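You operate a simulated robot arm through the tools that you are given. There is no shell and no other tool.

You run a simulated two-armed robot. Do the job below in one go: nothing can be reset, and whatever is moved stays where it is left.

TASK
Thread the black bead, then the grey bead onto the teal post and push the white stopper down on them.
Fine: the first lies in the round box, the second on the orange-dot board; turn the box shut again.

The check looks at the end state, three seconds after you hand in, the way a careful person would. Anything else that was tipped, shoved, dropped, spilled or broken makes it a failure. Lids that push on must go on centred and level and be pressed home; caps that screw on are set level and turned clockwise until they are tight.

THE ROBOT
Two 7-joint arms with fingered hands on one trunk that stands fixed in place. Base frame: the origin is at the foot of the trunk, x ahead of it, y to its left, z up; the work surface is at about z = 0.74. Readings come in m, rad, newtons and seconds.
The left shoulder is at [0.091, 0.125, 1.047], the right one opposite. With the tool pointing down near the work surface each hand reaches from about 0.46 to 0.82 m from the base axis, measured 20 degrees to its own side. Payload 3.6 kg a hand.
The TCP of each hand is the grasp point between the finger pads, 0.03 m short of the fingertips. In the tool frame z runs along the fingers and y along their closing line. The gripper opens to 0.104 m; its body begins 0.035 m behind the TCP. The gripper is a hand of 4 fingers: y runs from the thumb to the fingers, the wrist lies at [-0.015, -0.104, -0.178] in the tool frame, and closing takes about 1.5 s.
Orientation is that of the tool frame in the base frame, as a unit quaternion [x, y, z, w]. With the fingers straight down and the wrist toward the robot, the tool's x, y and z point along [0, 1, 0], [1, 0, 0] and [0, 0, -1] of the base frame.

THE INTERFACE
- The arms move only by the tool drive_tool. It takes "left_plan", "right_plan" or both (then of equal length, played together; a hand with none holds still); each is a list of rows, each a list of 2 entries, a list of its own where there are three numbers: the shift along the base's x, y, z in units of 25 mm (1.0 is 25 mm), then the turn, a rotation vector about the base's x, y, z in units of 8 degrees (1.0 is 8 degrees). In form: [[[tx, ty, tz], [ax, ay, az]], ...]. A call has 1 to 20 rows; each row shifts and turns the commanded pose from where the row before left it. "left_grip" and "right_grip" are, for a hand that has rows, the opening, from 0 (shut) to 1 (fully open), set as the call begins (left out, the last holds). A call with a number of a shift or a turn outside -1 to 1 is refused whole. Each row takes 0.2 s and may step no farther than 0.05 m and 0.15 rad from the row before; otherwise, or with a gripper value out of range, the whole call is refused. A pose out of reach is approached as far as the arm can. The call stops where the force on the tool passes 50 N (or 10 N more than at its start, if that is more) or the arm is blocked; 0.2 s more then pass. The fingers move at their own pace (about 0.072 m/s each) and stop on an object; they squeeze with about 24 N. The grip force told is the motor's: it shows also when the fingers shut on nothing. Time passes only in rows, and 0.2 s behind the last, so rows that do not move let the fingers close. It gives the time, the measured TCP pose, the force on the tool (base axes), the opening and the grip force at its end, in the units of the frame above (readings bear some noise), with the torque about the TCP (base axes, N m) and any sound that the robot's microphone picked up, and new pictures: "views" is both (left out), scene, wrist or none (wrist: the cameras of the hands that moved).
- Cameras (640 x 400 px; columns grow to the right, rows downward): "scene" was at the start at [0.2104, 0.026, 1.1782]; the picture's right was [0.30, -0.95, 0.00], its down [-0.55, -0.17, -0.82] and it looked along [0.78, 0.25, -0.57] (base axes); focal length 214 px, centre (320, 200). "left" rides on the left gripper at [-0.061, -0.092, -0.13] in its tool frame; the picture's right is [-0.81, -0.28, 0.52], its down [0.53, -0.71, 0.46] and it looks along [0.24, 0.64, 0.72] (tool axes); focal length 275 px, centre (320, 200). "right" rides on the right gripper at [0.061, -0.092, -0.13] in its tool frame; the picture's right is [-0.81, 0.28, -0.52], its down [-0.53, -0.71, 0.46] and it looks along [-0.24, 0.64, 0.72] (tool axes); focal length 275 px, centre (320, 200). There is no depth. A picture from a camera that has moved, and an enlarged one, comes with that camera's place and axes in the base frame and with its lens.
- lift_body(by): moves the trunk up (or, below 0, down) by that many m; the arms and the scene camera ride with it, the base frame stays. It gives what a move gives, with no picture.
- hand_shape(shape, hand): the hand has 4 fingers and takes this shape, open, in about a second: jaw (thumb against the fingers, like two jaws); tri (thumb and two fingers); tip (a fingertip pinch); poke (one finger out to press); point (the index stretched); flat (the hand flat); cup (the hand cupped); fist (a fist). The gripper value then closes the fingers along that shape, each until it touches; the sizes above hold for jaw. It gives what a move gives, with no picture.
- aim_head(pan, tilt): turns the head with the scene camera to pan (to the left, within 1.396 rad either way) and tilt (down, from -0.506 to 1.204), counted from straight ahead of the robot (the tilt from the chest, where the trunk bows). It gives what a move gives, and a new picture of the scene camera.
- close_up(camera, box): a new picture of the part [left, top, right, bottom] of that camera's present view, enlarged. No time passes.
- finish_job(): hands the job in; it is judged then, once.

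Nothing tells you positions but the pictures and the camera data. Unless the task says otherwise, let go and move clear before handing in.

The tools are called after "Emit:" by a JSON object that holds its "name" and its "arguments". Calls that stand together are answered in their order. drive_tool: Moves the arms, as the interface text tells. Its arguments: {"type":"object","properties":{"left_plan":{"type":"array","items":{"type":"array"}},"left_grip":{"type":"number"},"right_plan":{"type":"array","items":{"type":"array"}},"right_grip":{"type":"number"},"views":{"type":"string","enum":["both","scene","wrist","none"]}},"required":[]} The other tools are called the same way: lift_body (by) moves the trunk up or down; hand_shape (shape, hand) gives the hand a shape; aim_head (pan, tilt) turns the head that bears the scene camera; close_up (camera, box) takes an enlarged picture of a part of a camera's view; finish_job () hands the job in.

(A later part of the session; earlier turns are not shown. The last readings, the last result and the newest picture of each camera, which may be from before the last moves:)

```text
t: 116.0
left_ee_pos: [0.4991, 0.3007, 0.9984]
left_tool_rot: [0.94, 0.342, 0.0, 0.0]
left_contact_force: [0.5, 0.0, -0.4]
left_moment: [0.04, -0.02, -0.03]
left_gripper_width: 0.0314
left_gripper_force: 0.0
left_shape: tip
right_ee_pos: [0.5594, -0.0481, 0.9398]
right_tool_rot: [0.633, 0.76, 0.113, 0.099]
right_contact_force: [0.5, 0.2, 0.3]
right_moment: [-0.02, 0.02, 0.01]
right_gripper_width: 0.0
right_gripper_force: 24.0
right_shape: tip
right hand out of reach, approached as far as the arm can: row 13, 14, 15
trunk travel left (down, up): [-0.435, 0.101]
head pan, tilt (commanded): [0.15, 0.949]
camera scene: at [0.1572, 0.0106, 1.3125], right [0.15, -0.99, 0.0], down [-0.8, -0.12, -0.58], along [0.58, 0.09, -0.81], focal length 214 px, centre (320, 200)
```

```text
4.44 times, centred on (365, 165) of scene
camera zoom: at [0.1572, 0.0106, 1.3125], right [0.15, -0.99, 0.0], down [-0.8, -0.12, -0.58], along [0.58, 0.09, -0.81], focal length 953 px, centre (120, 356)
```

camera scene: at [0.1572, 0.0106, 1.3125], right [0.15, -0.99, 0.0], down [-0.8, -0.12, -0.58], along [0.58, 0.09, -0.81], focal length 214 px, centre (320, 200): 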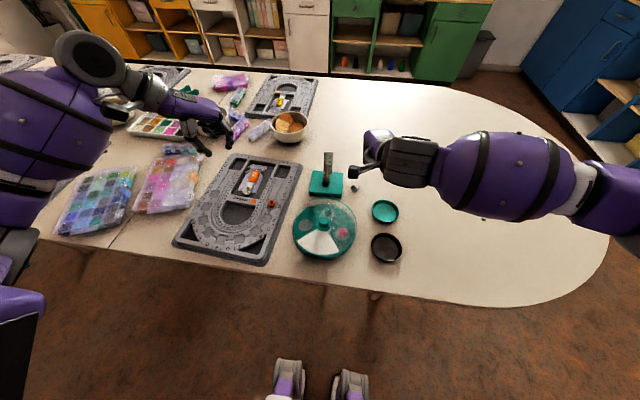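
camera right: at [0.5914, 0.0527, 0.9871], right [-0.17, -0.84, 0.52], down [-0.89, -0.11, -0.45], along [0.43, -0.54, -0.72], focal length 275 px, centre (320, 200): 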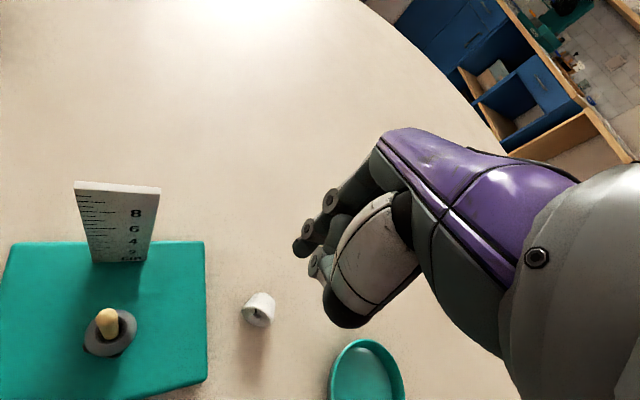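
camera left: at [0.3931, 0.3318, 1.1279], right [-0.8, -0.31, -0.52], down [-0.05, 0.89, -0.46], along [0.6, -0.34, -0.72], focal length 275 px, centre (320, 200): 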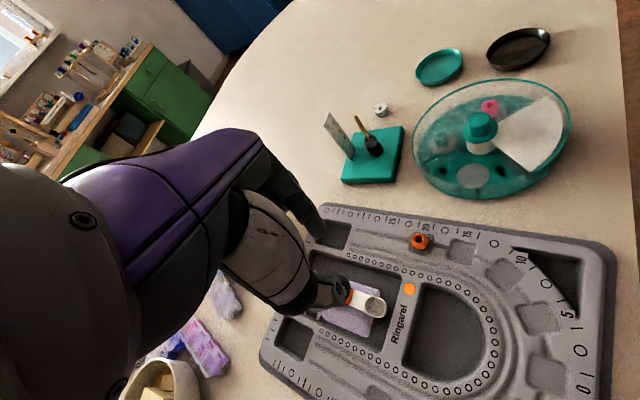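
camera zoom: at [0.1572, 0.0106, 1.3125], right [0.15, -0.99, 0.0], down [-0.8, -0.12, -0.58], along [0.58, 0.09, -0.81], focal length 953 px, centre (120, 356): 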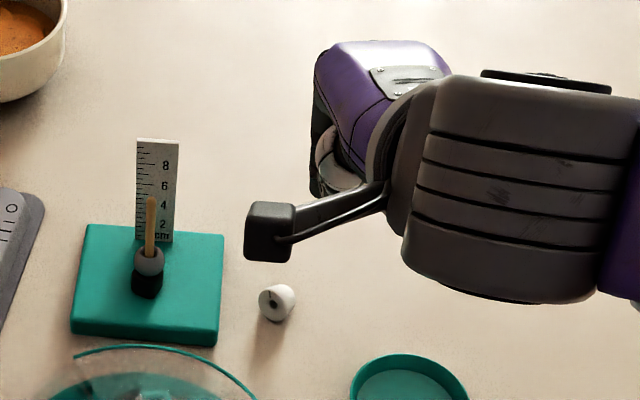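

Forward pitch is limited to about 17°. I'll level the hand and check the "point" shape, since a straight stretched index would make a good vertical pusher.

Emit:
{"name": "drive_tool", "arguments": {"right_plan": [[[0, 0, 0], [-0.152, 0.862, 0]], [[0, 0, 0], [-0.2, 1.0, 0]], [[0, 0, 0], [0, 0, 0]], [[0, 0, 0], [0, 0, 0]]], "right_grip": 0.5, "views": "none"}}

Emit:
{"name": "hand_shape", "arguments": {"shape": "point", "hand": "right"}}

Emit:
{"name": "drive_tool", "arguments": {"right_plan": [[[0.4, 0, 0], [0, 0, 0]], [[0.4, 0, 0], [0, 0, 0]], [[0, 0, 0], [0, 0, 0]]], "views": "both"}}

Emit:
{"name": "close_up", "arguments": {"camera": "left", "box": [310, 0, 450, 140]}}

Emit:
{"name": "close_up", "arguments": {"camera": "scene", "box": [325, 120, 405, 210]}}

```text
t: 117.0
left_ee_pos: [0.5002, 0.3017, 0.998]
left_tool_rot: [0.94, 0.342, 0.0, 0.0]
left_contact_force: [0.7, -0.1, -1.5]
left_moment: [0.0, 0.02, 0.0]
left_gripper_width: 0.0309
left_gripper_force: 0.1
left_shape: tip
right_ee_pos: [0.5603, -0.0478, 0.9404]
right_tool_rot: [0.64, 0.768, 0.012, 0.015]
right_contact_force: [-0.3, 0.0, 0.7]
right_moment: [-0.01, -0.03, -0.02]
right_gripper_width: 0.0518
right_gripper_force: 0.1
right_shape: tip
trunk travel left (down, up): [-0.435, 0.101]
head pan, tilt (commanded): [0.15, 0.949]
```

```text
t: 117.9
left_ee_pos: [0.4988, 0.3008, 0.9992]
left_tool_rot: [0.94, 0.342, 0.001, 0.001]
left_contact_force: [0.7, -0.4, 0.0]
left_moment: [0.01, -0.03, 0.03]
left_gripper_width: 0.0313
left_gripper_force: 0.0
left_shape: tip
right_ee_pos: [0.5596, -0.0473, 0.9408]
right_tool_rot: [0.64, 0.768, 0.012, 0.016]
right_contact_force: [0.2, 0.0, 0.0]
right_moment: [-0.01, 0.0, -0.02]
right_gripper_width: 0.0962
right_gripper_force: 0.1
right_shape: point
trunk travel left (down, up): [-0.435, 0.101]
head pan, tilt (commanded): [0.15, 0.949]
```

```text
t: 118.7
left_ee_pos: [0.4988, 0.3007, 0.9987]
left_tool_rot: [0.94, 0.342, 0.0, 0.0]
left_contact_force: [-0.9, -0.2, -0.8]
left_moment: [0.0, 0.02, -0.02]
left_gripper_width: 0.0312
left_gripper_force: 0.1
left_shape: tip
right_ee_pos: [0.5806, -0.0489, 0.9415]
right_tool_rot: [0.64, 0.768, 0.012, 0.015]
right_contact_force: [0.2, 0.0, -0.4]
right_moment: [-0.01, 0.03, -0.01]
right_gripper_width: 0.0962
right_gripper_force: 0.1
right_shape: point
trunk travel left (down, up): [-0.435, 0.101]
head pan, tilt (commanded): [0.15, 0.949]
camera scene: at [0.1572, 0.0106, 1.3125], right [0.15, -0.99, 0.0], down [-0.8, -0.12, -0.58], along [0.58, 0.09, -0.81], focal length 214 px, centre (320, 200)
camera right: at [0.4734, -0.0036, 1.0686], right [0.4, -0.75, 0.53], down [-0.59, -0.65, -0.48], along [0.71, -0.12, -0.7], focal length 275 px, centre (320, 200)
```

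scene: 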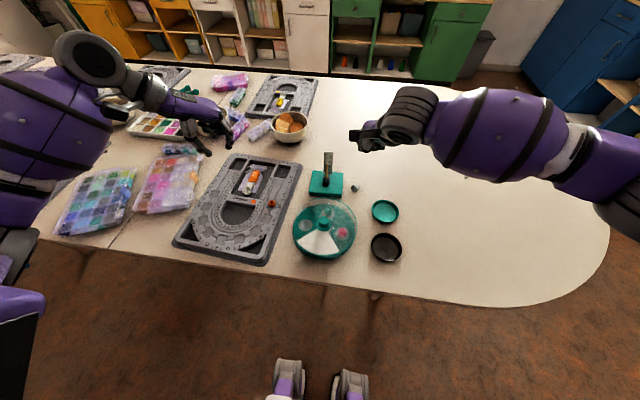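
right: 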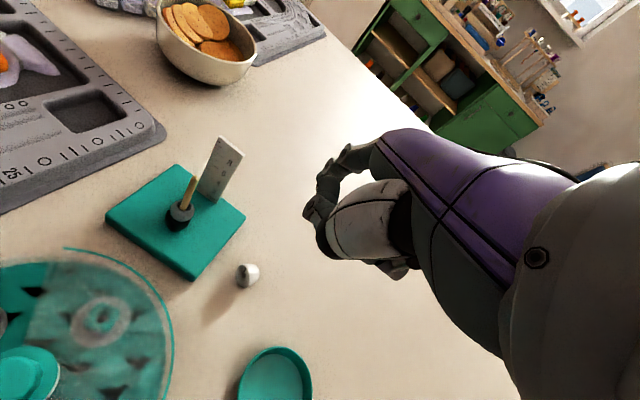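

```text
2.86 times, centred on (380, 70) of left
camera zoom: at [0.3931, 0.3316, 1.128], right [-0.8, -0.31, -0.52], down [-0.05, 0.89, -0.46], along [0.6, -0.34, -0.72], focal length 786 px, centre (149, 571)
```

zoom: 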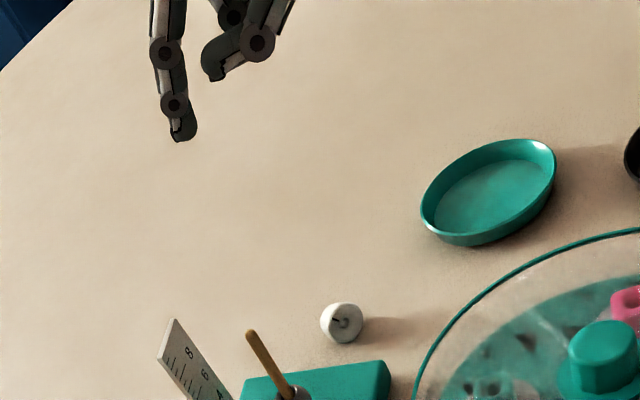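

```text
4.44 times, centred on (365, 165) of scene
camera zoom: at [0.1572, 0.0106, 1.3125], right [0.15, -0.99, 0.0], down [-0.8, -0.12, -0.58], along [0.58, 0.09, -0.81], focal length 953 px, centre (120, 356)
```

zoom: 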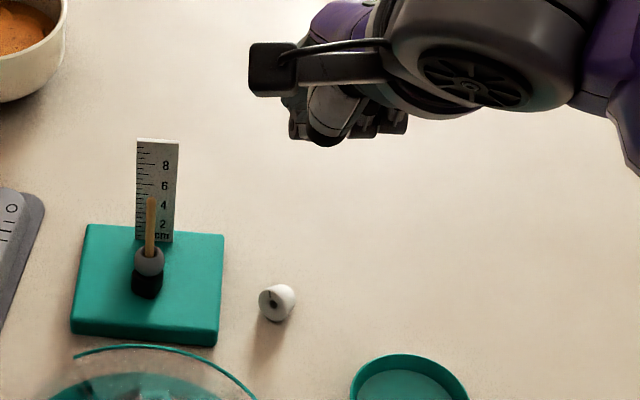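

The pointing index is straight, its tip about 8 cm ahead of and 3 cm below the grasp point, and lower than the rest of the hand. I'll bring the tip behind the stopper's wide face and check its position.

Emit:
{"name": "drive_tool", "arguments": {"right_plan": [[[-0.7, -0.08, 0], [0, 0.1, 0.6]], [[-0.7, -0.08, 0], [0, 0.1, 0.6]], [[-0.7, -0.08, -0.5], [0, 0, 0]], [[-0.72, -0.08, -0.8], [0, 0, 0]], [[0, 0, -1], [0, 0, 0]], [[0, 0, -1], [0, 0, 0]], [[0, 0, -0.7], [0, 0, 0]], [[0, 0, 0], [0, 0, 0]], [[0, 0, 0], [0, 0, 0]]], "views": "none"}}

Emit:
{"name": "close_up", "arguments": {"camera": "left", "box": [340, 40, 460, 160]}}

Emit:
{"name": "close_up", "arguments": {"camera": "right", "box": [180, 120, 380, 320]}}

Emit:
{"name": "close_up", "arguments": {"camera": "scene", "box": [320, 140, 410, 230]}}

```text
t: 120.7
left_ee_pos: [0.4999, 0.3007, 0.999]
left_tool_rot: [0.939, 0.343, 0.001, 0.0]
left_contact_force: [0.0, 0.0, 0.6]
left_moment: [0.05, 0.0, -0.01]
left_gripper_width: 0.0312
left_gripper_force: 0.1
left_shape: tip
right_ee_pos: [0.5091, -0.0559, 0.8403]
right_tool_rot: [0.575, 0.818, 0.005, 0.005]
right_contact_force: [-0.6, 0.2, -1.2]
right_moment: [0.0, 0.02, -0.01]
right_gripper_width: 0.0961
right_gripper_force: 0.0
right_shape: point
trunk travel left (down, up): [-0.435, 0.101]
head pan, tilt (commanded): [0.15, 0.949]
```

```text
3.33 times, centred on (400, 100) of left
camera zoom: at [0.3932, 0.3315, 1.128], right [-0.8, -0.31, -0.52], down [-0.05, 0.89, -0.46], along [0.6, -0.34, -0.72], focal length 918 px, centre (53, 533)
```

zoom: 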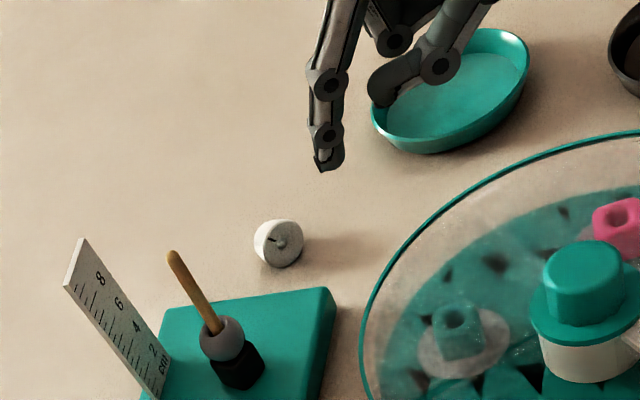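

```text
2.00 times, centred on (280, 220) of right
camera zoom: at [0.3989, -0.0296, 0.9696], right [0.53, -0.67, 0.52], down [-0.48, -0.74, -0.46], along [0.7, -0.01, -0.72], focal length 551 px, centre (400, 160)
```

zoom: 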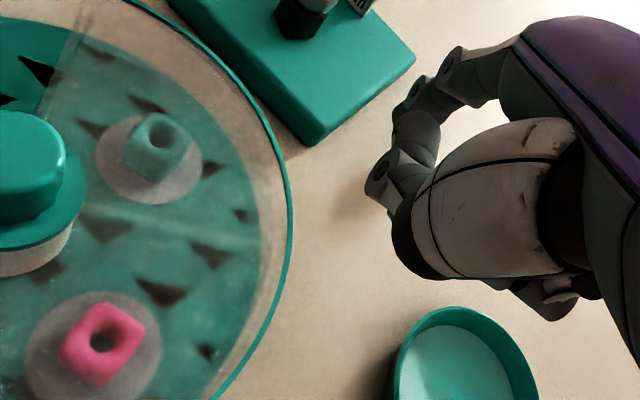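

```text
4.44 times, centred on (365, 185) of scene
camera zoom: at [0.1573, 0.0106, 1.3125], right [0.15, -0.99, 0.0], down [-0.8, -0.12, -0.58], along [0.58, 0.09, -0.81], focal length 953 px, centre (120, 267)
```

zoom: 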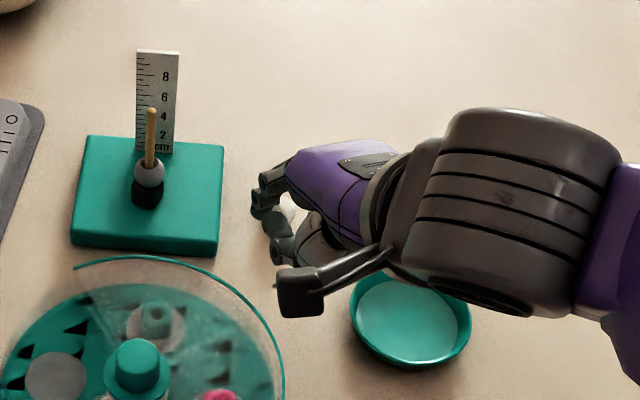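

The fingertip is about 5 cm behind the stopper. I'll lower it to upper-rim height and look from the left camera.

Emit:
{"name": "drive_tool", "arguments": {"right_plan": [[[0, 0.2, -0.6], [0, 0, 0]], [[0, 0, -0.6], [0, 0, 0]], [[0, 0, -0.5], [0, 0, 0]], [[0.3, -0.05, 0], [0, 0, 0]], [[0, 0, 0], [0, 0, 0]]], "views": "none"}}

Emit:
{"name": "close_up", "arguments": {"camera": "left", "box": [360, 70, 430, 140]}}

Emit:
{"name": "close_up", "arguments": {"camera": "scene", "box": [340, 160, 400, 220]}}

```text
t: 121.9
left_ee_pos: [0.5001, 0.3009, 0.9979]
left_tool_rot: [0.939, 0.343, 0.0, 0.0]
left_contact_force: [0.7, 0.0, -0.8]
left_moment: [-0.02, 0.01, 0.0]
left_gripper_width: 0.0311
left_gripper_force: 0.0
left_shape: tip
right_ee_pos: [0.5162, -0.052, 0.7976]
right_tool_rot: [0.573, 0.819, 0.004, 0.004]
right_contact_force: [0.4, -0.4, 0.0]
right_moment: [0.02, 0.03, -0.04]
right_gripper_width: 0.0961
right_gripper_force: 0.1
right_shape: point
trunk travel left (down, up): [-0.435, 0.101]
head pan, tilt (commanded): [0.15, 0.949]
```

```text
5.71 times, centred on (395, 105) of left
camera zoom: at [0.3931, 0.3316, 1.128], right [-0.8, -0.31, -0.52], down [-0.05, 0.89, -0.46], along [0.6, -0.34, -0.72], focal length 1573 px, centre (-109, 743)
```

zoom: 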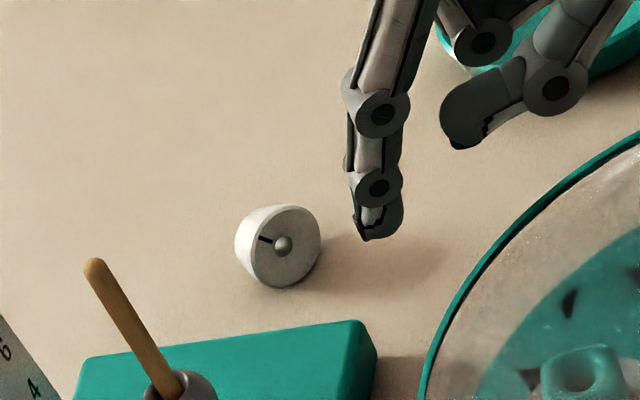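

```text
6.67 times, centred on (370, 190) of scene
camera zoom: at [0.1572, 0.0106, 1.3125], right [0.15, -0.99, 0.0], down [-0.8, -0.12, -0.58], along [0.58, 0.09, -0.81], focal length 1430 px, centre (-13, 267)
```

zoom: 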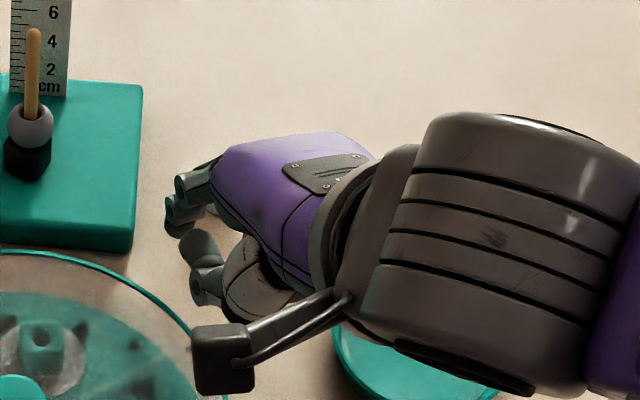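

The fingertip is aligned behind the wide face at z≈0.761. I'll advance to contact and then push slowly.

Emit:
{"name": "drive_tool", "arguments": {"right_plan": [[[0.4, -0.1, 0], [0, 0, 0]], [[0.4, -0.1, 0], [0, 0, 0]], [[0.2, -0.05, 0], [0, 0, 0]], [[0.2, -0.05, 0], [0, 0, 0]], [[0, 0, 0], [0, 0, 0]]], "views": "none"}}

Emit:
{"name": "close_up", "arguments": {"camera": "left", "box": [350, 70, 420, 140]}}

```text
t: 123.1
left_ee_pos: [0.5001, 0.3008, 0.9987]
left_tool_rot: [0.94, 0.342, -0.001, -0.001]
left_contact_force: [0.2, 0.0, -0.3]
left_moment: [0.0, -0.01, 0.02]
left_gripper_width: 0.0314
left_gripper_force: 0.1
left_shape: tip
right_ee_pos: [0.5481, -0.0608, 0.7988]
right_tool_rot: [0.573, 0.819, 0.004, 0.004]
right_contact_force: [1.0, -0.4, -0.4]
right_moment: [0.0, 0.01, -0.03]
right_gripper_width: 0.0963
right_gripper_force: 0.1
right_shape: point
trunk travel left (down, up): [-0.435, 0.101]
head pan, tilt (commanded): [0.15, 0.949]
```

```text
5.71 times, centred on (385, 105) of left
camera zoom: at [0.3931, 0.3315, 1.128], right [-0.8, -0.31, -0.52], down [-0.05, 0.89, -0.46], along [0.6, -0.34, -0.72], focal length 1573 px, centre (-51, 743)
```

zoom: 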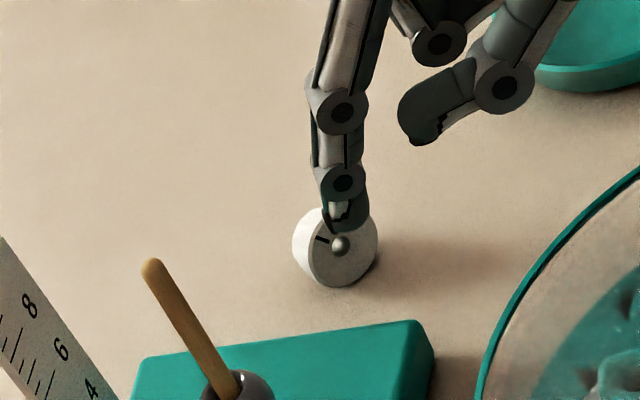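

It is just at contact. I'll push 15 mm more in small steps.

Emit:
{"name": "drive_tool", "arguments": {"right_plan": [[[0.2, -0.05, 0], [0, 0, 0]], [[0.2, -0.05, 0], [0, 0, 0]], [[0.2, -0.05, 0], [0, 0, 0]], [[0, 0, 0], [0, 0, 0]]], "views": "none"}}

Emit:
{"name": "close_up", "arguments": {"camera": "left", "box": [350, 70, 420, 140]}}

```text
t: 124.1
left_ee_pos: [0.4998, 0.3008, 0.9991]
left_tool_rot: [0.94, 0.342, 0.001, 0.0]
left_contact_force: [-0.8, -0.6, -0.6]
left_moment: [-0.02, 0.0, -0.04]
left_gripper_width: 0.0309
left_gripper_force: 0.1
left_shape: tip
right_ee_pos: [0.5602, -0.0627, 0.7989]
right_tool_rot: [0.574, 0.819, 0.005, 0.004]
right_contact_force: [0.2, 0.4, 0.3]
right_moment: [-0.01, 0.0, -0.02]
right_gripper_width: 0.0959
right_gripper_force: 0.2
right_shape: point
trunk travel left (down, up): [-0.435, 0.101]
head pan, tilt (commanded): [0.15, 0.949]
```

```text
5.71 times, centred on (385, 105) of left
camera zoom: at [0.3931, 0.3315, 1.128], right [-0.8, -0.31, -0.52], down [-0.05, 0.89, -0.46], along [0.6, -0.34, -0.72], focal length 1573 px, centre (-51, 743)
```

zoom: 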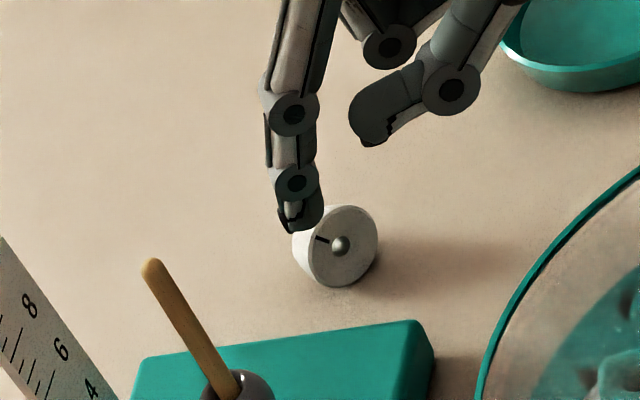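

No contact: the finger passed just above the stopper. I'll back up, lower by 10 mm, and repeat.

Emit:
{"name": "drive_tool", "arguments": {"right_plan": [[[-0.5, 0.12, 0.1], [0, 0, 0]], [[-0.5, 0.12, 0], [0, 0, 0]], [[-0.5, 0.12, 0], [0, 0, 0]], [[0, -0.2, -0.5], [0, 0, 0]], [[0, 0, 0], [0, 0, 0]], [[0, 0, 0], [0, 0, 0]]], "views": "none"}}

Emit:
{"name": "close_up", "arguments": {"camera": "left", "box": [360, 80, 420, 140]}}

Emit:
{"name": "close_up", "arguments": {"camera": "right", "box": [240, 100, 400, 260]}}

```text
t: 125.5
left_ee_pos: [0.4997, 0.3019, 0.9979]
left_tool_rot: [0.94, 0.342, 0.0, 0.0]
left_contact_force: [-0.1, 0.1, 0.2]
left_moment: [-0.01, -0.01, 0.0]
left_gripper_width: 0.0313
left_gripper_force: 0.0
left_shape: tip
right_ee_pos: [0.5237, -0.0589, 0.7891]
right_tool_rot: [0.574, 0.819, 0.005, 0.005]
right_contact_force: [0.4, -0.5, -0.8]
right_moment: [-0.01, 0.0, 0.01]
right_gripper_width: 0.0961
right_gripper_force: 0.0
right_shape: point
trunk travel left (down, up): [-0.435, 0.101]
head pan, tilt (commanded): [0.15, 0.949]
```

```text
6.67 times, centred on (390, 110) of left
camera zoom: at [0.3932, 0.3315, 1.128], right [-0.8, -0.31, -0.52], down [-0.05, 0.89, -0.46], along [0.6, -0.34, -0.72], focal length 1835 px, centre (-147, 800)
```

zoom: 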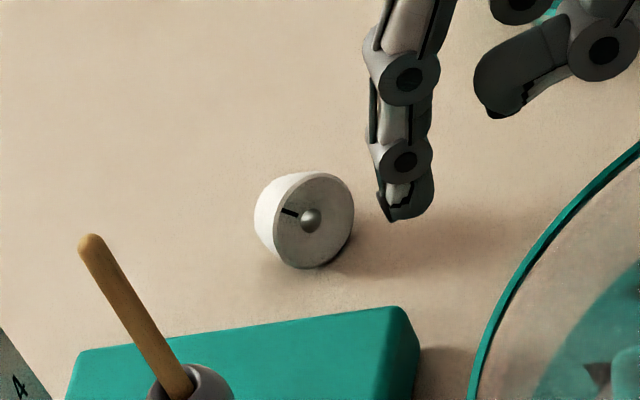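

```text
2.50 times, centred on (320, 180) of right
camera zoom: at [0.415, -0.0322, 0.9186], right [0.53, -0.67, 0.52], down [-0.48, -0.74, -0.46], along [0.7, -0.01, -0.72], focal length 688 px, centre (320, 250)
```

zoom: 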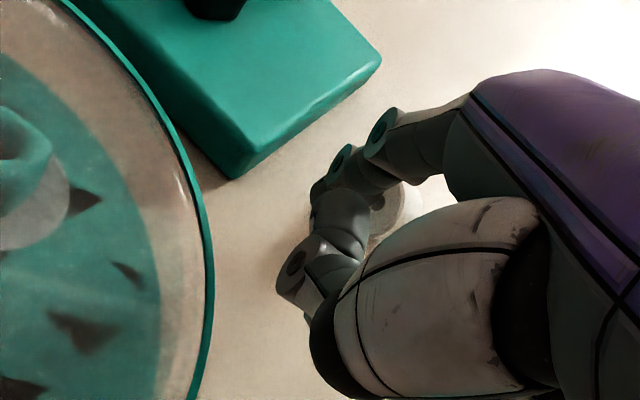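

Triangulating the two views puts the fingertip at (0.579, −0.019, 0.766), which is too high and a bit left. I'll drop 10 mm, shift right 8 mm, and approach.

Emit:
{"name": "drive_tool", "arguments": {"right_plan": [[[0, -0.32, 0], [0, 0, 0]], [[0, 0, -0.4], [0, 0, 0]], [[0.3, -0.07, 0], [0, 0, 0]], [[0.3, -0.07, 0], [0, 0, 0]], [[0, 0, 0], [0, 0, 0]]], "views": "none"}}

Emit:
{"name": "close_up", "arguments": {"camera": "left", "box": [360, 80, 420, 140]}}

```text
t: 126.7
left_ee_pos: [0.4996, 0.3018, 0.9986]
left_tool_rot: [0.94, 0.342, 0.0, -0.001]
left_contact_force: [0.0, -1.0, 0.0]
left_moment: [0.02, -0.02, 0.03]
left_gripper_width: 0.0311
left_gripper_force: 0.0
left_shape: tip
right_ee_pos: [0.5389, -0.0695, 0.7771]
right_tool_rot: [0.574, 0.819, 0.004, 0.005]
right_contact_force: [-0.2, 1.1, -0.4]
right_moment: [-0.03, -0.01, 0.0]
right_gripper_width: 0.0958
right_gripper_force: 0.1
right_shape: point
trunk travel left (down, up): [-0.435, 0.101]
head pan, tilt (commanded): [0.15, 0.949]
```

```text
6.67 times, centred on (390, 110) of left
camera zoom: at [0.3931, 0.3315, 1.128], right [-0.8, -0.31, -0.52], down [-0.05, 0.89, -0.46], along [0.6, -0.34, -0.72], focal length 1835 px, centre (-147, 800)
```

zoom: 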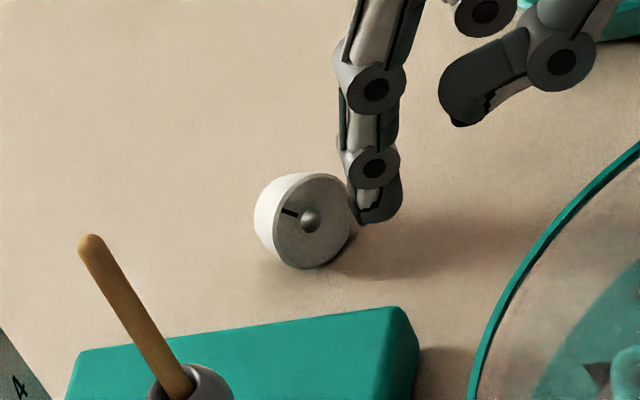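

The fingertip is now beside the wide face at the right height. I'll push gently in 5 mm steps.

Emit:
{"name": "drive_tool", "arguments": {"right_plan": [[[0.2, -0.05, 0], [0, 0, 0]], [[0.2, -0.05, 0], [0, 0, 0]], [[0.2, -0.05, 0], [0, 0, 0]], [[0, 0, 0], [0, 0, 0]]], "views": "none"}}

Emit:
{"name": "close_up", "arguments": {"camera": "left", "box": [360, 80, 420, 140]}}

```text
t: 127.7
left_ee_pos: [0.4998, 0.301, 0.9986]
left_tool_rot: [0.94, 0.342, 0.0, 0.001]
left_contact_force: [0.0, -0.6, -0.4]
left_moment: [-0.01, -0.01, 0.0]
left_gripper_width: 0.031
left_gripper_force: 0.1
left_shape: tip
right_ee_pos: [0.5548, -0.0729, 0.7767]
right_tool_rot: [0.573, 0.819, 0.005, 0.004]
right_contact_force: [-1.0, 0.0, 0.8]
right_moment: [0.02, -0.02, -0.01]
right_gripper_width: 0.0961
right_gripper_force: 0.1
right_shape: point
trunk travel left (down, up): [-0.435, 0.101]
head pan, tilt (commanded): [0.15, 0.949]
```

```text
6.67 times, centred on (390, 110) of left
camera zoom: at [0.3931, 0.3315, 1.128], right [-0.8, -0.31, -0.52], down [-0.05, 0.89, -0.46], along [0.6, -0.34, -0.72], focal length 1835 px, centre (-147, 800)
```

zoom: 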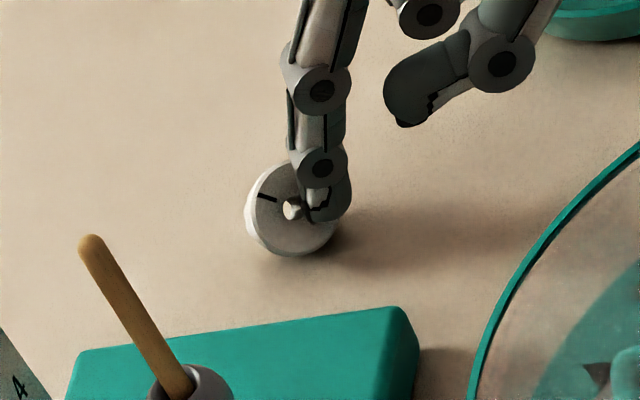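

The stopper is starting to tip upright. I'll continue pushing.

Emit:
{"name": "drive_tool", "arguments": {"right_plan": [[[0.2, -0.05, 0], [0, 0, 0]], [[0.2, -0.05, 0], [0, 0, 0]], [[0, 0, 0], [0, 0, 0]]], "views": "none"}}

Emit:
{"name": "close_up", "arguments": {"camera": "left", "box": [360, 80, 420, 140]}}

```text
t: 128.5
left_ee_pos: [0.4992, 0.3008, 0.9994]
left_tool_rot: [0.94, 0.341, 0.0, 0.001]
left_contact_force: [-0.2, 0.1, 0.1]
left_moment: [0.02, -0.03, -0.01]
left_gripper_width: 0.031
left_gripper_force: 0.0
left_shape: tip
right_ee_pos: [0.5634, -0.0764, 0.7795]
right_tool_rot: [0.573, 0.819, 0.006, 0.006]
right_contact_force: [-4.4, -0.4, 7.9]
right_moment: [0.32, -0.4, 0.18]
right_gripper_width: 0.0
right_gripper_force: 0.1
right_shape: point
trunk travel left (down, up): [-0.435, 0.101]
head pan, tilt (commanded): [0.15, 0.949]
```

```text
6.67 times, centred on (390, 110) of left
camera zoom: at [0.3922, 0.3316, 1.1285], right [-0.8, -0.31, -0.52], down [-0.05, 0.89, -0.46], along [0.6, -0.34, -0.72], focal length 1835 px, centre (-147, 800)
```

zoom: 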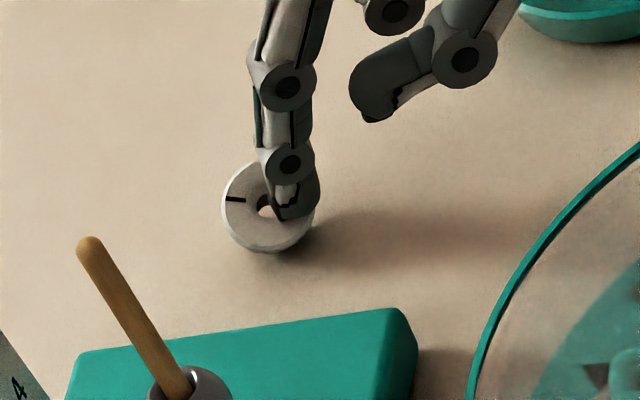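

It has come up, with the finger now resting on its top face. I'll lift the hand straight up and look.

Emit:
{"name": "drive_tool", "arguments": {"right_plan": [[[0, 0, 0.2], [0, 0, 0]], [[0, 0, 0.4], [0, 0, 0]], [[0, 0, 0.8], [0, 0, 0]], [[0, 0, 1], [0, 0, 0]], [[0, 0, 1], [0, 0, 0]], [[0, 0, 0], [0, 0, 0]]], "views": "none"}}

Emit:
{"name": "close_up", "arguments": {"camera": "left", "box": [360, 80, 420, 140]}}

Emit:
{"name": "close_up", "arguments": {"camera": "scene", "box": [320, 150, 400, 220]}}

```text
t: 129.9
left_ee_pos: [0.5007, 0.2998, 0.9987]
left_tool_rot: [0.94, 0.341, 0.0, -0.001]
left_contact_force: [-0.1, -1.6, 0.2]
left_moment: [0.0, 0.02, 0.03]
left_gripper_width: 0.031
left_gripper_force: 0.1
left_shape: tip
right_ee_pos: [0.5661, -0.0799, 0.8633]
right_tool_rot: [0.574, 0.819, 0.005, 0.004]
right_contact_force: [0.1, 0.6, -0.1]
right_moment: [-0.01, 0.0, -0.01]
right_gripper_width: 0.0959
right_gripper_force: 0.0
right_shape: point
trunk travel left (down, up): [-0.435, 0.101]
head pan, tilt (commanded): [0.15, 0.949]
```

```text
6.67 times, centred on (390, 110) of left
camera zoom: at [0.3932, 0.3316, 1.1279], right [-0.8, -0.31, -0.52], down [-0.05, 0.89, -0.46], along [0.6, -0.34, -0.72], focal length 1835 px, centre (-147, 800)
```

zoom: 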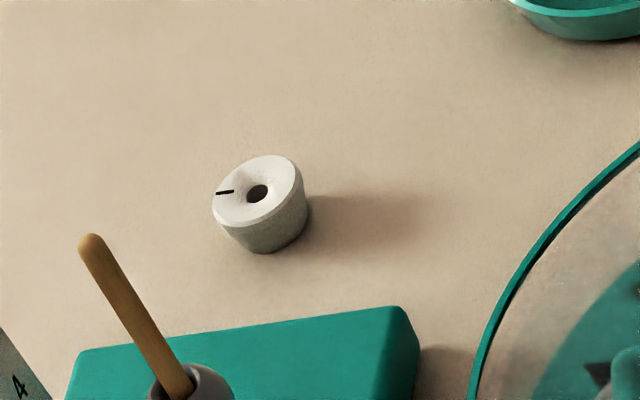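

```text
5.71 times, centred on (360, 185) of scene
camera zoom: at [0.1573, 0.0106, 1.3125], right [0.15, -0.99, 0.0], down [-0.8, -0.12, -0.58], along [0.58, 0.09, -0.81], focal length 1226 px, centre (91, 286)
```

zoom: 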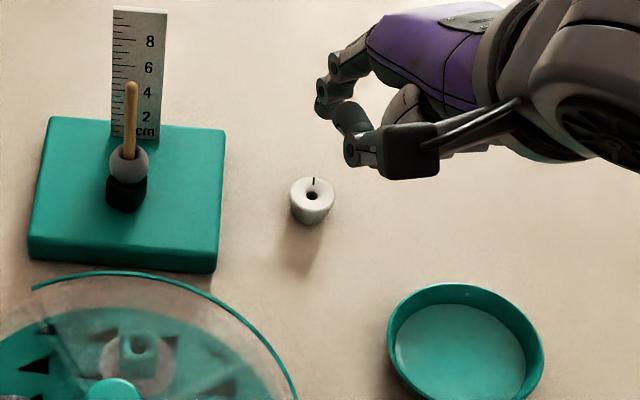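

The stopper is upright again at about (0.632, −0.048). The jaw shape's thumb and finger tips were level with each other in the air, so I'll use that for the re-grasp, at yaw −45°.

Emit:
{"name": "hand_shape", "arguments": {"shape": "jaw", "hand": "right"}}

Emit:
{"name": "drive_tool", "arguments": {"right_plan": [[[0, 0, 1], [0, 0, 0]], [[0, 0, 1], [0, 0, 0]], [[0.28, 0.16, 0], [0, 0, -0.9]], [[0.28, 0.16, 0], [0, 0, -0.9]], [[0.28, 0.16, 0], [0, 0, -0.9]], [[0.28, 0.16, 0], [0, 0, -0.9]], [[0.28, 0.16, 0], [0, 0, -0.9]], [[0.28, 0.16, 0], [0, 0, -0.9]], [[0.28, 0.16, 0], [0, 0, -0.9]], [[0.28, 0.14, 0], [0, 0, -0.9]], [[0.28, 0.14, 0], [0, 0, -0.9]], [[0, 0, -0.8], [0, 0, 0]], [[0, 0, -0.8], [0, 0, 0]], [[0, 0, 0], [0, 0, 0]]], "right_grip": 0.6, "views": "none"}}

Emit:
{"name": "close_up", "arguments": {"camera": "right", "box": [200, 160, 400, 360]}}

Emit:
{"name": "close_up", "arguments": {"camera": "left", "box": [330, 40, 430, 140]}}

```text
t: 130.8
left_ee_pos: [0.5002, 0.3004, 0.999]
left_tool_rot: [0.94, 0.342, 0.0, -0.001]
left_contact_force: [0.2, -0.1, -0.6]
left_moment: [0.0, -0.01, -0.01]
left_gripper_width: 0.0311
left_gripper_force: 0.1
left_shape: tip
right_ee_pos: [0.5653, -0.0787, 0.8632]
right_tool_rot: [0.575, 0.818, 0.005, 0.004]
right_contact_force: [0.7, -0.1, -0.6]
right_moment: [0.02, -0.02, -0.05]
right_gripper_width: 0.1037
right_gripper_force: 0.1
right_shape: jaw
trunk travel left (down, up): [-0.435, 0.101]
head pan, tilt (commanded): [0.15, 0.949]
```

```text
t: 133.8
left_ee_pos: [0.4988, 0.2998, 0.9981]
left_tool_rot: [0.94, 0.342, 0.0, 0.0]
left_contact_force: [0.0, -0.2, -0.1]
left_moment: [0.03, -0.01, -0.01]
left_gripper_width: 0.0313
left_gripper_force: 0.0
left_shape: tip
right_ee_pos: [0.6277, -0.0418, 0.8724]
right_tool_rot: [0.923, 0.384, 0.002, 0.006]
right_contact_force: [-0.8, 0.4, -0.4]
right_moment: [0.0, 0.05, -0.01]
right_gripper_width: 0.0627
right_gripper_force: 0.0
right_shape: jaw
trunk travel left (down, up): [-0.435, 0.101]
head pan, tilt (commanded): [0.15, 0.949]
```

```text
2.00 times, centred on (300, 260) of right
camera zoom: at [0.6031, 0.0682, 1.0024], right [-0.38, -0.76, 0.52], down [-0.88, 0.12, -0.46], along [0.29, -0.63, -0.72], focal length 551 px, centre (360, 80)
```

zoom: 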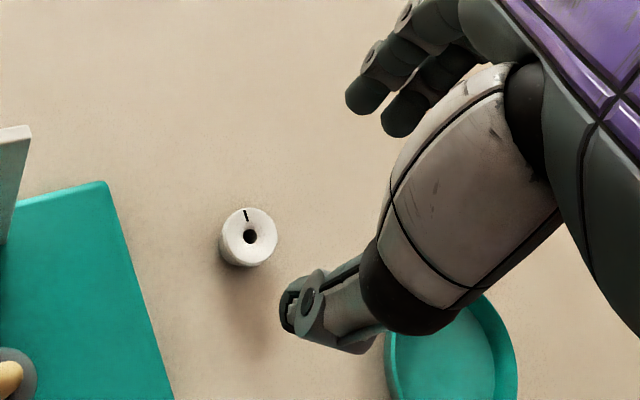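

```text
4.00 times, centred on (380, 90) of left
camera zoom: at [0.3931, 0.3314, 1.1281], right [-0.8, -0.31, -0.52], down [-0.05, 0.89, -0.46], along [0.6, -0.34, -0.72], focal length 1101 px, centre (80, 640)
```

zoom: 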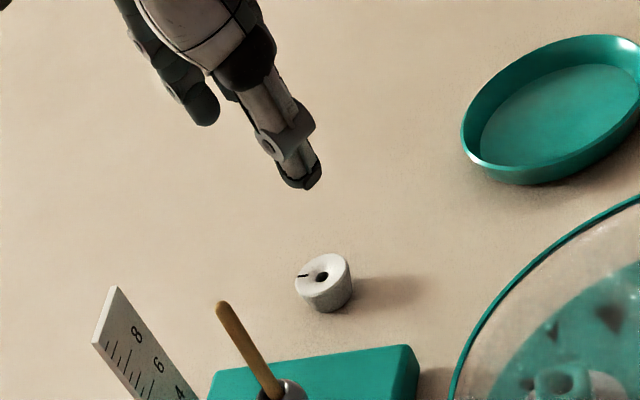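

Yaw −45° is reached with level tips. I'll line up over the stopper and descend to just above it.

Emit:
{"name": "drive_tool", "arguments": {"right_plan": [[[0.28, -0.04, -0.9], [0, 0, 0]], [[0, 0, -0.9], [0, 0, 0]], [[0, 0, -0.8], [0, 0, 0]], [[0, 0, 0], [0, 0, 0]], [[0, 0, 0], [0, 0, 0]]], "views": "none"}}

Emit:
{"name": "close_up", "arguments": {"camera": "right", "box": [220, 180, 380, 340]}}

Emit:
{"name": "close_up", "arguments": {"camera": "left", "box": [345, 70, 405, 130]}}

```text
t: 135.0
left_ee_pos: [0.5004, 0.3009, 0.9992]
left_tool_rot: [0.94, 0.342, 0.0, -0.001]
left_contact_force: [-0.6, -0.2, 0.2]
left_moment: [-0.04, 0.01, 0.03]
left_gripper_width: 0.0312
left_gripper_force: 0.1
left_shape: tip
right_ee_pos: [0.6347, -0.0431, 0.8086]
right_tool_rot: [0.924, 0.383, 0.001, 0.006]
right_contact_force: [0.0, 0.0, -0.1]
right_moment: [-0.01, -0.02, 0.01]
right_gripper_width: 0.0628
right_gripper_force: 0.1
right_shape: jaw
trunk travel left (down, up): [-0.435, 0.101]
head pan, tilt (commanded): [0.15, 0.949]
```

```text
2.50 times, centred on (300, 260) of right
camera zoom: at [0.6105, 0.0686, 0.9384], right [-0.38, -0.76, 0.52], down [-0.88, 0.12, -0.46], along [0.29, -0.63, -0.72], focal length 688 px, centre (370, 50)
```

zoom: 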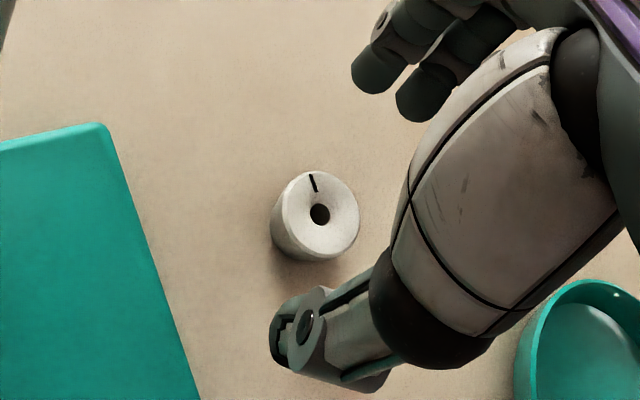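

```text
6.67 times, centred on (375, 100) of left
camera zoom: at [0.3932, 0.3316, 1.128], right [-0.8, -0.31, -0.52], down [-0.05, 0.89, -0.46], along [0.6, -0.34, -0.72], focal length 1835 px, centre (-47, 867)
```

zoom: 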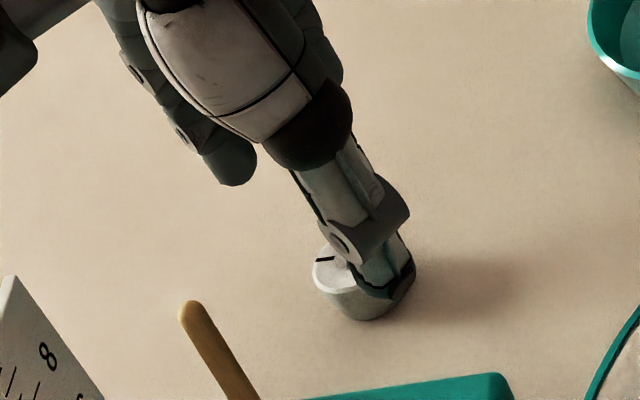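

Emit:
{"name": "drive_tool", "arguments": {"right_plan": [[[0, 0, -0.4], [0, 0, 0]], [[0, 0, -0.2], [0, 0, 0]], [[0, 0, 0], [0, 0, 0]], [[0, 0, 0], [0, 0, 0]]], "views": "none"}}

Emit:
{"name": "close_up", "arguments": {"camera": "right", "box": [240, 180, 380, 340]}}

Emit:
{"name": "close_up", "arguments": {"camera": "left", "box": [345, 70, 405, 130]}}

```text
t: 136.0
left_ee_pos: [0.5003, 0.3015, 0.9987]
left_tool_rot: [0.94, 0.342, 0.0, 0.0]
left_contact_force: [0.3, -0.6, -0.6]
left_moment: [0.0, 0.03, -0.02]
left_gripper_width: 0.0313
left_gripper_force: 0.0
left_shape: tip
right_ee_pos: [0.6354, -0.0405, 0.7937]
right_tool_rot: [0.924, 0.383, 0.002, 0.007]
right_contact_force: [0.4, 0.2, 0.2]
right_moment: [-0.03, 0.01, 0.0]
right_gripper_width: 0.0629
right_gripper_force: 0.1
right_shape: jaw
trunk travel left (down, up): [-0.435, 0.101]
head pan, tilt (commanded): [0.15, 0.949]
```

```text
2.50 times, centred on (310, 260) of right
camera zoom: at [0.6107, 0.0686, 0.9237], right [-0.38, -0.76, 0.52], down [-0.88, 0.12, -0.46], along [0.29, -0.63, -0.72], focal length 688 px, centre (345, 50)
```

zoom: 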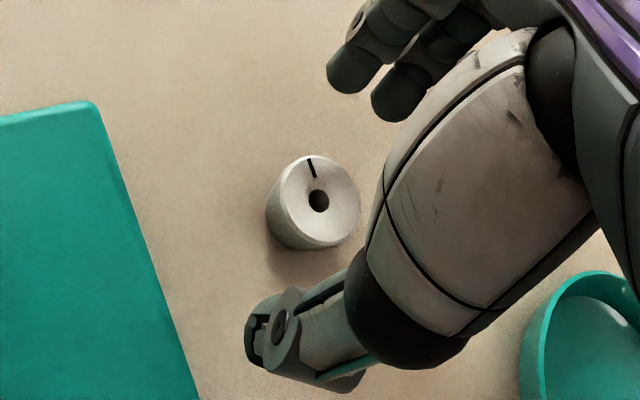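

```text
6.67 times, centred on (375, 100) of left
camera zoom: at [0.3932, 0.3315, 1.128], right [-0.8, -0.31, -0.52], down [-0.05, 0.89, -0.46], along [0.6, -0.34, -0.72], focal length 1835 px, centre (-47, 867)
```

zoom: 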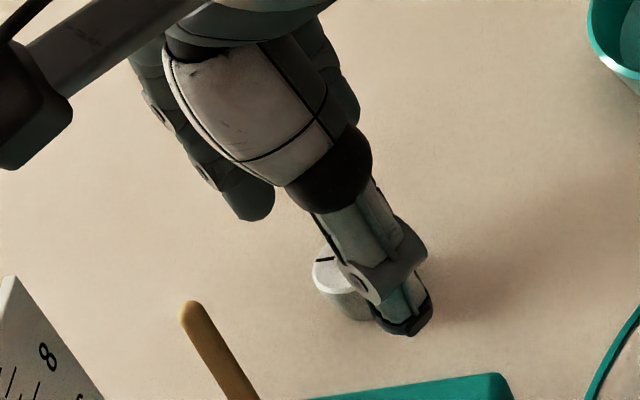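

The stopper is roughly centred between thumb and fingers. I'll descend the last 13 mm and view.

Emit:
{"name": "drive_tool", "arguments": {"right_plan": [[[0, 0, -0.3], [0, 0, 0]], [[0, 0, -0.24], [0, 0, 0]], [[0, 0, 0], [0, 0, 0]]], "views": "none"}}

Emit:
{"name": "close_up", "arguments": {"camera": "right", "box": [240, 180, 380, 340]}}

Emit:
{"name": "close_up", "arguments": {"camera": "left", "box": [345, 70, 405, 130]}}

```text
t: 136.8
left_ee_pos: [0.4989, 0.2995, 0.9983]
left_tool_rot: [0.94, 0.342, 0.0, 0.0]
left_contact_force: [0.3, 0.3, 0.5]
left_moment: [0.02, -0.03, -0.01]
left_gripper_width: 0.0314
left_gripper_force: 0.1
left_shape: tip
right_ee_pos: [0.6355, -0.0436, 0.7794]
right_tool_rot: [0.924, 0.383, 0.001, 0.006]
right_contact_force: [0.0, 0.3, -0.2]
right_moment: [0.01, -0.01, 0.03]
right_gripper_width: 0.063
right_gripper_force: 0.2
right_shape: jaw
trunk travel left (down, up): [-0.435, 0.101]
head pan, tilt (commanded): [0.15, 0.949]
```

```text
2.50 times, centred on (310, 260) of right
camera zoom: at [0.6107, 0.068, 0.9105], right [-0.38, -0.76, 0.52], down [-0.88, 0.12, -0.46], along [0.29, -0.63, -0.72], focal length 688 px, centre (345, 50)
```

zoom: 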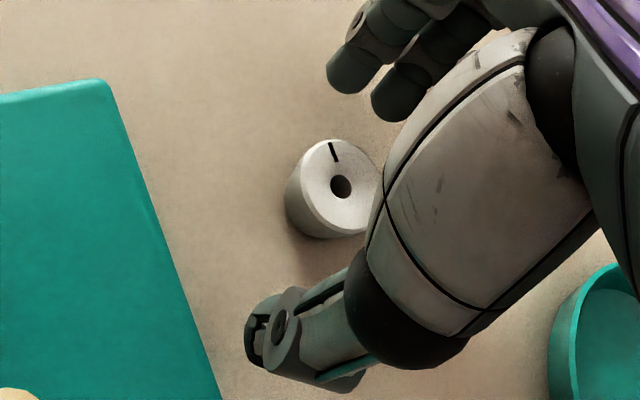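

```text
6.67 times, centred on (375, 100) of left
camera zoom: at [0.3932, 0.3316, 1.128], right [-0.8, -0.31, -0.52], down [-0.05, 0.89, -0.46], along [0.6, -0.34, -0.72], focal length 1835 px, centre (-47, 867)
```

zoom: 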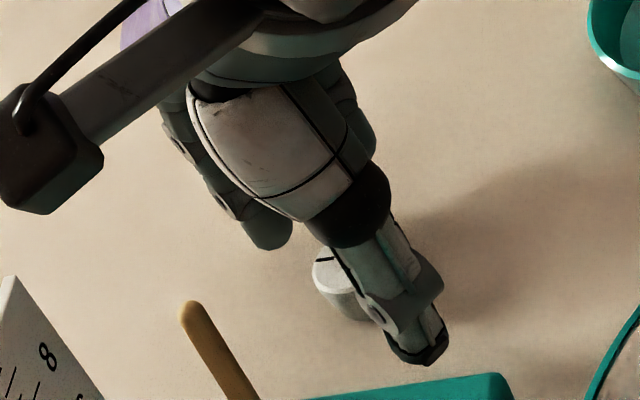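

It is well placed, so I'll close the jaw on the stopper.

Emit:
{"name": "drive_tool", "arguments": {"right_plan": [[[0.06, -0.06, 0], [0, 0, 0]], [[0, 0, 0], [0, 0, 0]], [[0, 0, 0], [0, 0, 0]], [[0, 0, 0], [0, 0, 0]], [[0, 0, 0], [0, 0, 0]], [[0, 0, 0], [0, 0, 0]]], "right_grip": 0.0, "views": "none"}}

Emit:
{"name": "close_up", "arguments": {"camera": "right", "box": [260, 190, 360, 300]}}

Emit:
{"name": "close_up", "arguments": {"camera": "left", "box": [350, 80, 400, 125]}}

```text
t: 138.2
left_ee_pos: [0.4986, 0.3012, 1.0002]
left_tool_rot: [0.94, 0.342, 0.0, 0.0]
left_contact_force: [0.2, 0.4, 0.3]
left_moment: [0.0, 0.02, 0.01]
left_gripper_width: 0.0311
left_gripper_force: 0.1
left_shape: tip
right_ee_pos: [0.636, -0.0425, 0.7813]
right_tool_rot: [0.923, 0.384, 0.003, 0.005]
right_contact_force: [-0.4, 3.6, 6.1]
right_moment: [0.1, 0.07, -0.04]
right_gripper_width: 0.0186
right_gripper_force: 23.5
right_shape: jaw
trunk travel left (down, up): [-0.435, 0.101]
head pan, tilt (commanded): [0.15, 0.949]
```

```text
3.64 times, centred on (310, 245) of right
camera zoom: at [0.6122, 0.0672, 0.9107], right [-0.38, -0.76, 0.52], down [-0.88, 0.12, -0.46], along [0.29, -0.63, -0.72], focal length 1001 px, centre (356, 36)
```

zoom: 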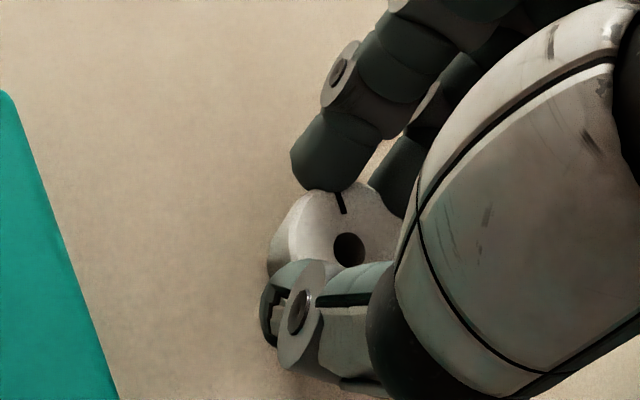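

```text
8.89 times, centred on (375, 102) of left
camera zoom: at [0.3927, 0.3318, 1.1281], right [-0.8, -0.31, -0.52], down [-0.05, 0.89, -0.46], along [0.6, -0.34, -0.72], focal length 2447 px, centre (-169, 1067)
```

zoom: 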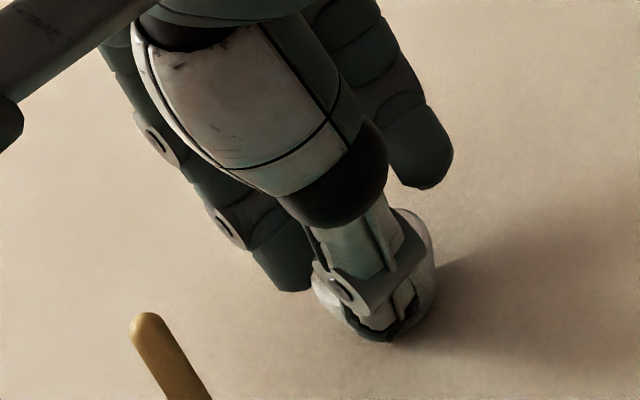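

It is gripped by thumb, index and middle finger. I'll lift a little and check its tilt.

Emit:
{"name": "drive_tool", "arguments": {"right_plan": [[[0, 0, 0.2], [0, 0, 0]], [[0, 0, 0.3], [0, 0, 0]], [[0, 0, 0.5], [0, 0, 0]], [[0, 0, 0.5], [0, 0, 0]], [[0, 0, 0], [0, 0, 0]]], "views": "none"}}

Emit:
{"name": "close_up", "arguments": {"camera": "right", "box": [260, 190, 360, 300]}}

Emit:
{"name": "close_up", "arguments": {"camera": "left", "box": [340, 70, 390, 115]}}

Emit:
{"name": "close_up", "arguments": {"camera": "scene", "box": [330, 145, 390, 195]}}

```text
t: 139.4
left_ee_pos: [0.4995, 0.3019, 0.9987]
left_tool_rot: [0.94, 0.342, 0.0, 0.0]
left_contact_force: [-0.6, 0.4, 0.3]
left_moment: [0.0, 0.03, -0.05]
left_gripper_width: 0.0311
left_gripper_force: 0.1
left_shape: tip
right_ee_pos: [0.6361, -0.044, 0.8178]
right_tool_rot: [0.924, 0.383, 0.001, 0.005]
right_contact_force: [-0.3, 0.4, 0.3]
right_moment: [0.0, 0.02, -0.03]
right_gripper_width: 0.017
right_gripper_force: 23.9
right_shape: jaw
trunk travel left (down, up): [-0.435, 0.101]
head pan, tilt (commanded): [0.15, 0.949]
```

```text
3.64 times, centred on (310, 245) of right
camera zoom: at [0.6116, 0.0662, 0.9482], right [-0.38, -0.76, 0.52], down [-0.88, 0.12, -0.46], along [0.29, -0.63, -0.72], focal length 1001 px, centre (356, 36)
```

zoom: 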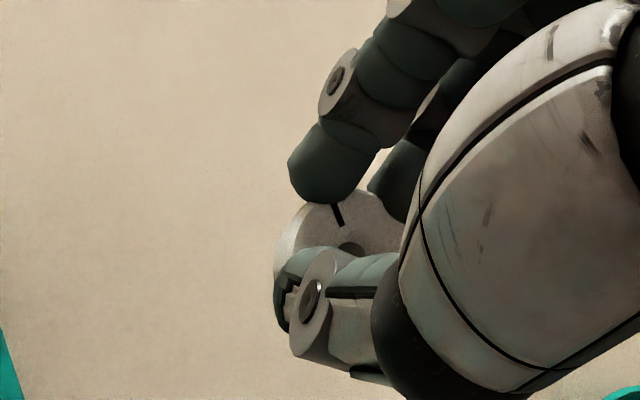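

```text
8.89 times, centred on (365, 92) of left
camera zoom: at [0.3933, 0.3316, 1.1279], right [-0.8, -0.31, -0.52], down [-0.05, 0.89, -0.46], along [0.6, -0.34, -0.72], focal length 2447 px, centre (-80, 1156)
```

zoom: 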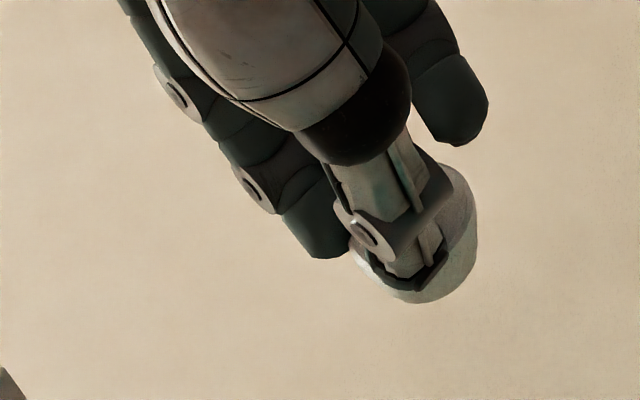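

```text
8.00 times, centred on (360, 170) of scene
camera zoom: at [0.1573, 0.0106, 1.3125], right [0.15, -0.99, 0.0], down [-0.8, -0.12, -0.58], along [0.58, 0.09, -0.81], focal length 1716 px, centre (0, 440)
```

zoom: 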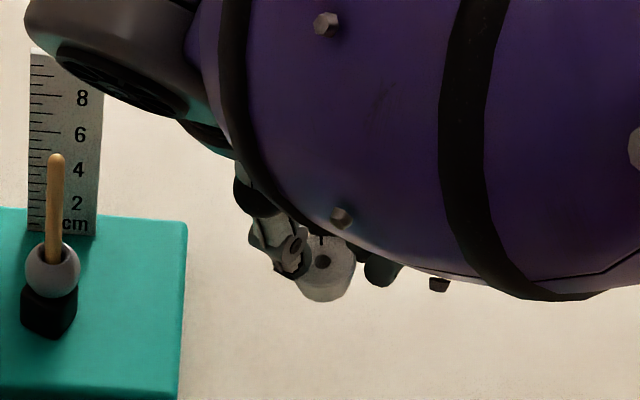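

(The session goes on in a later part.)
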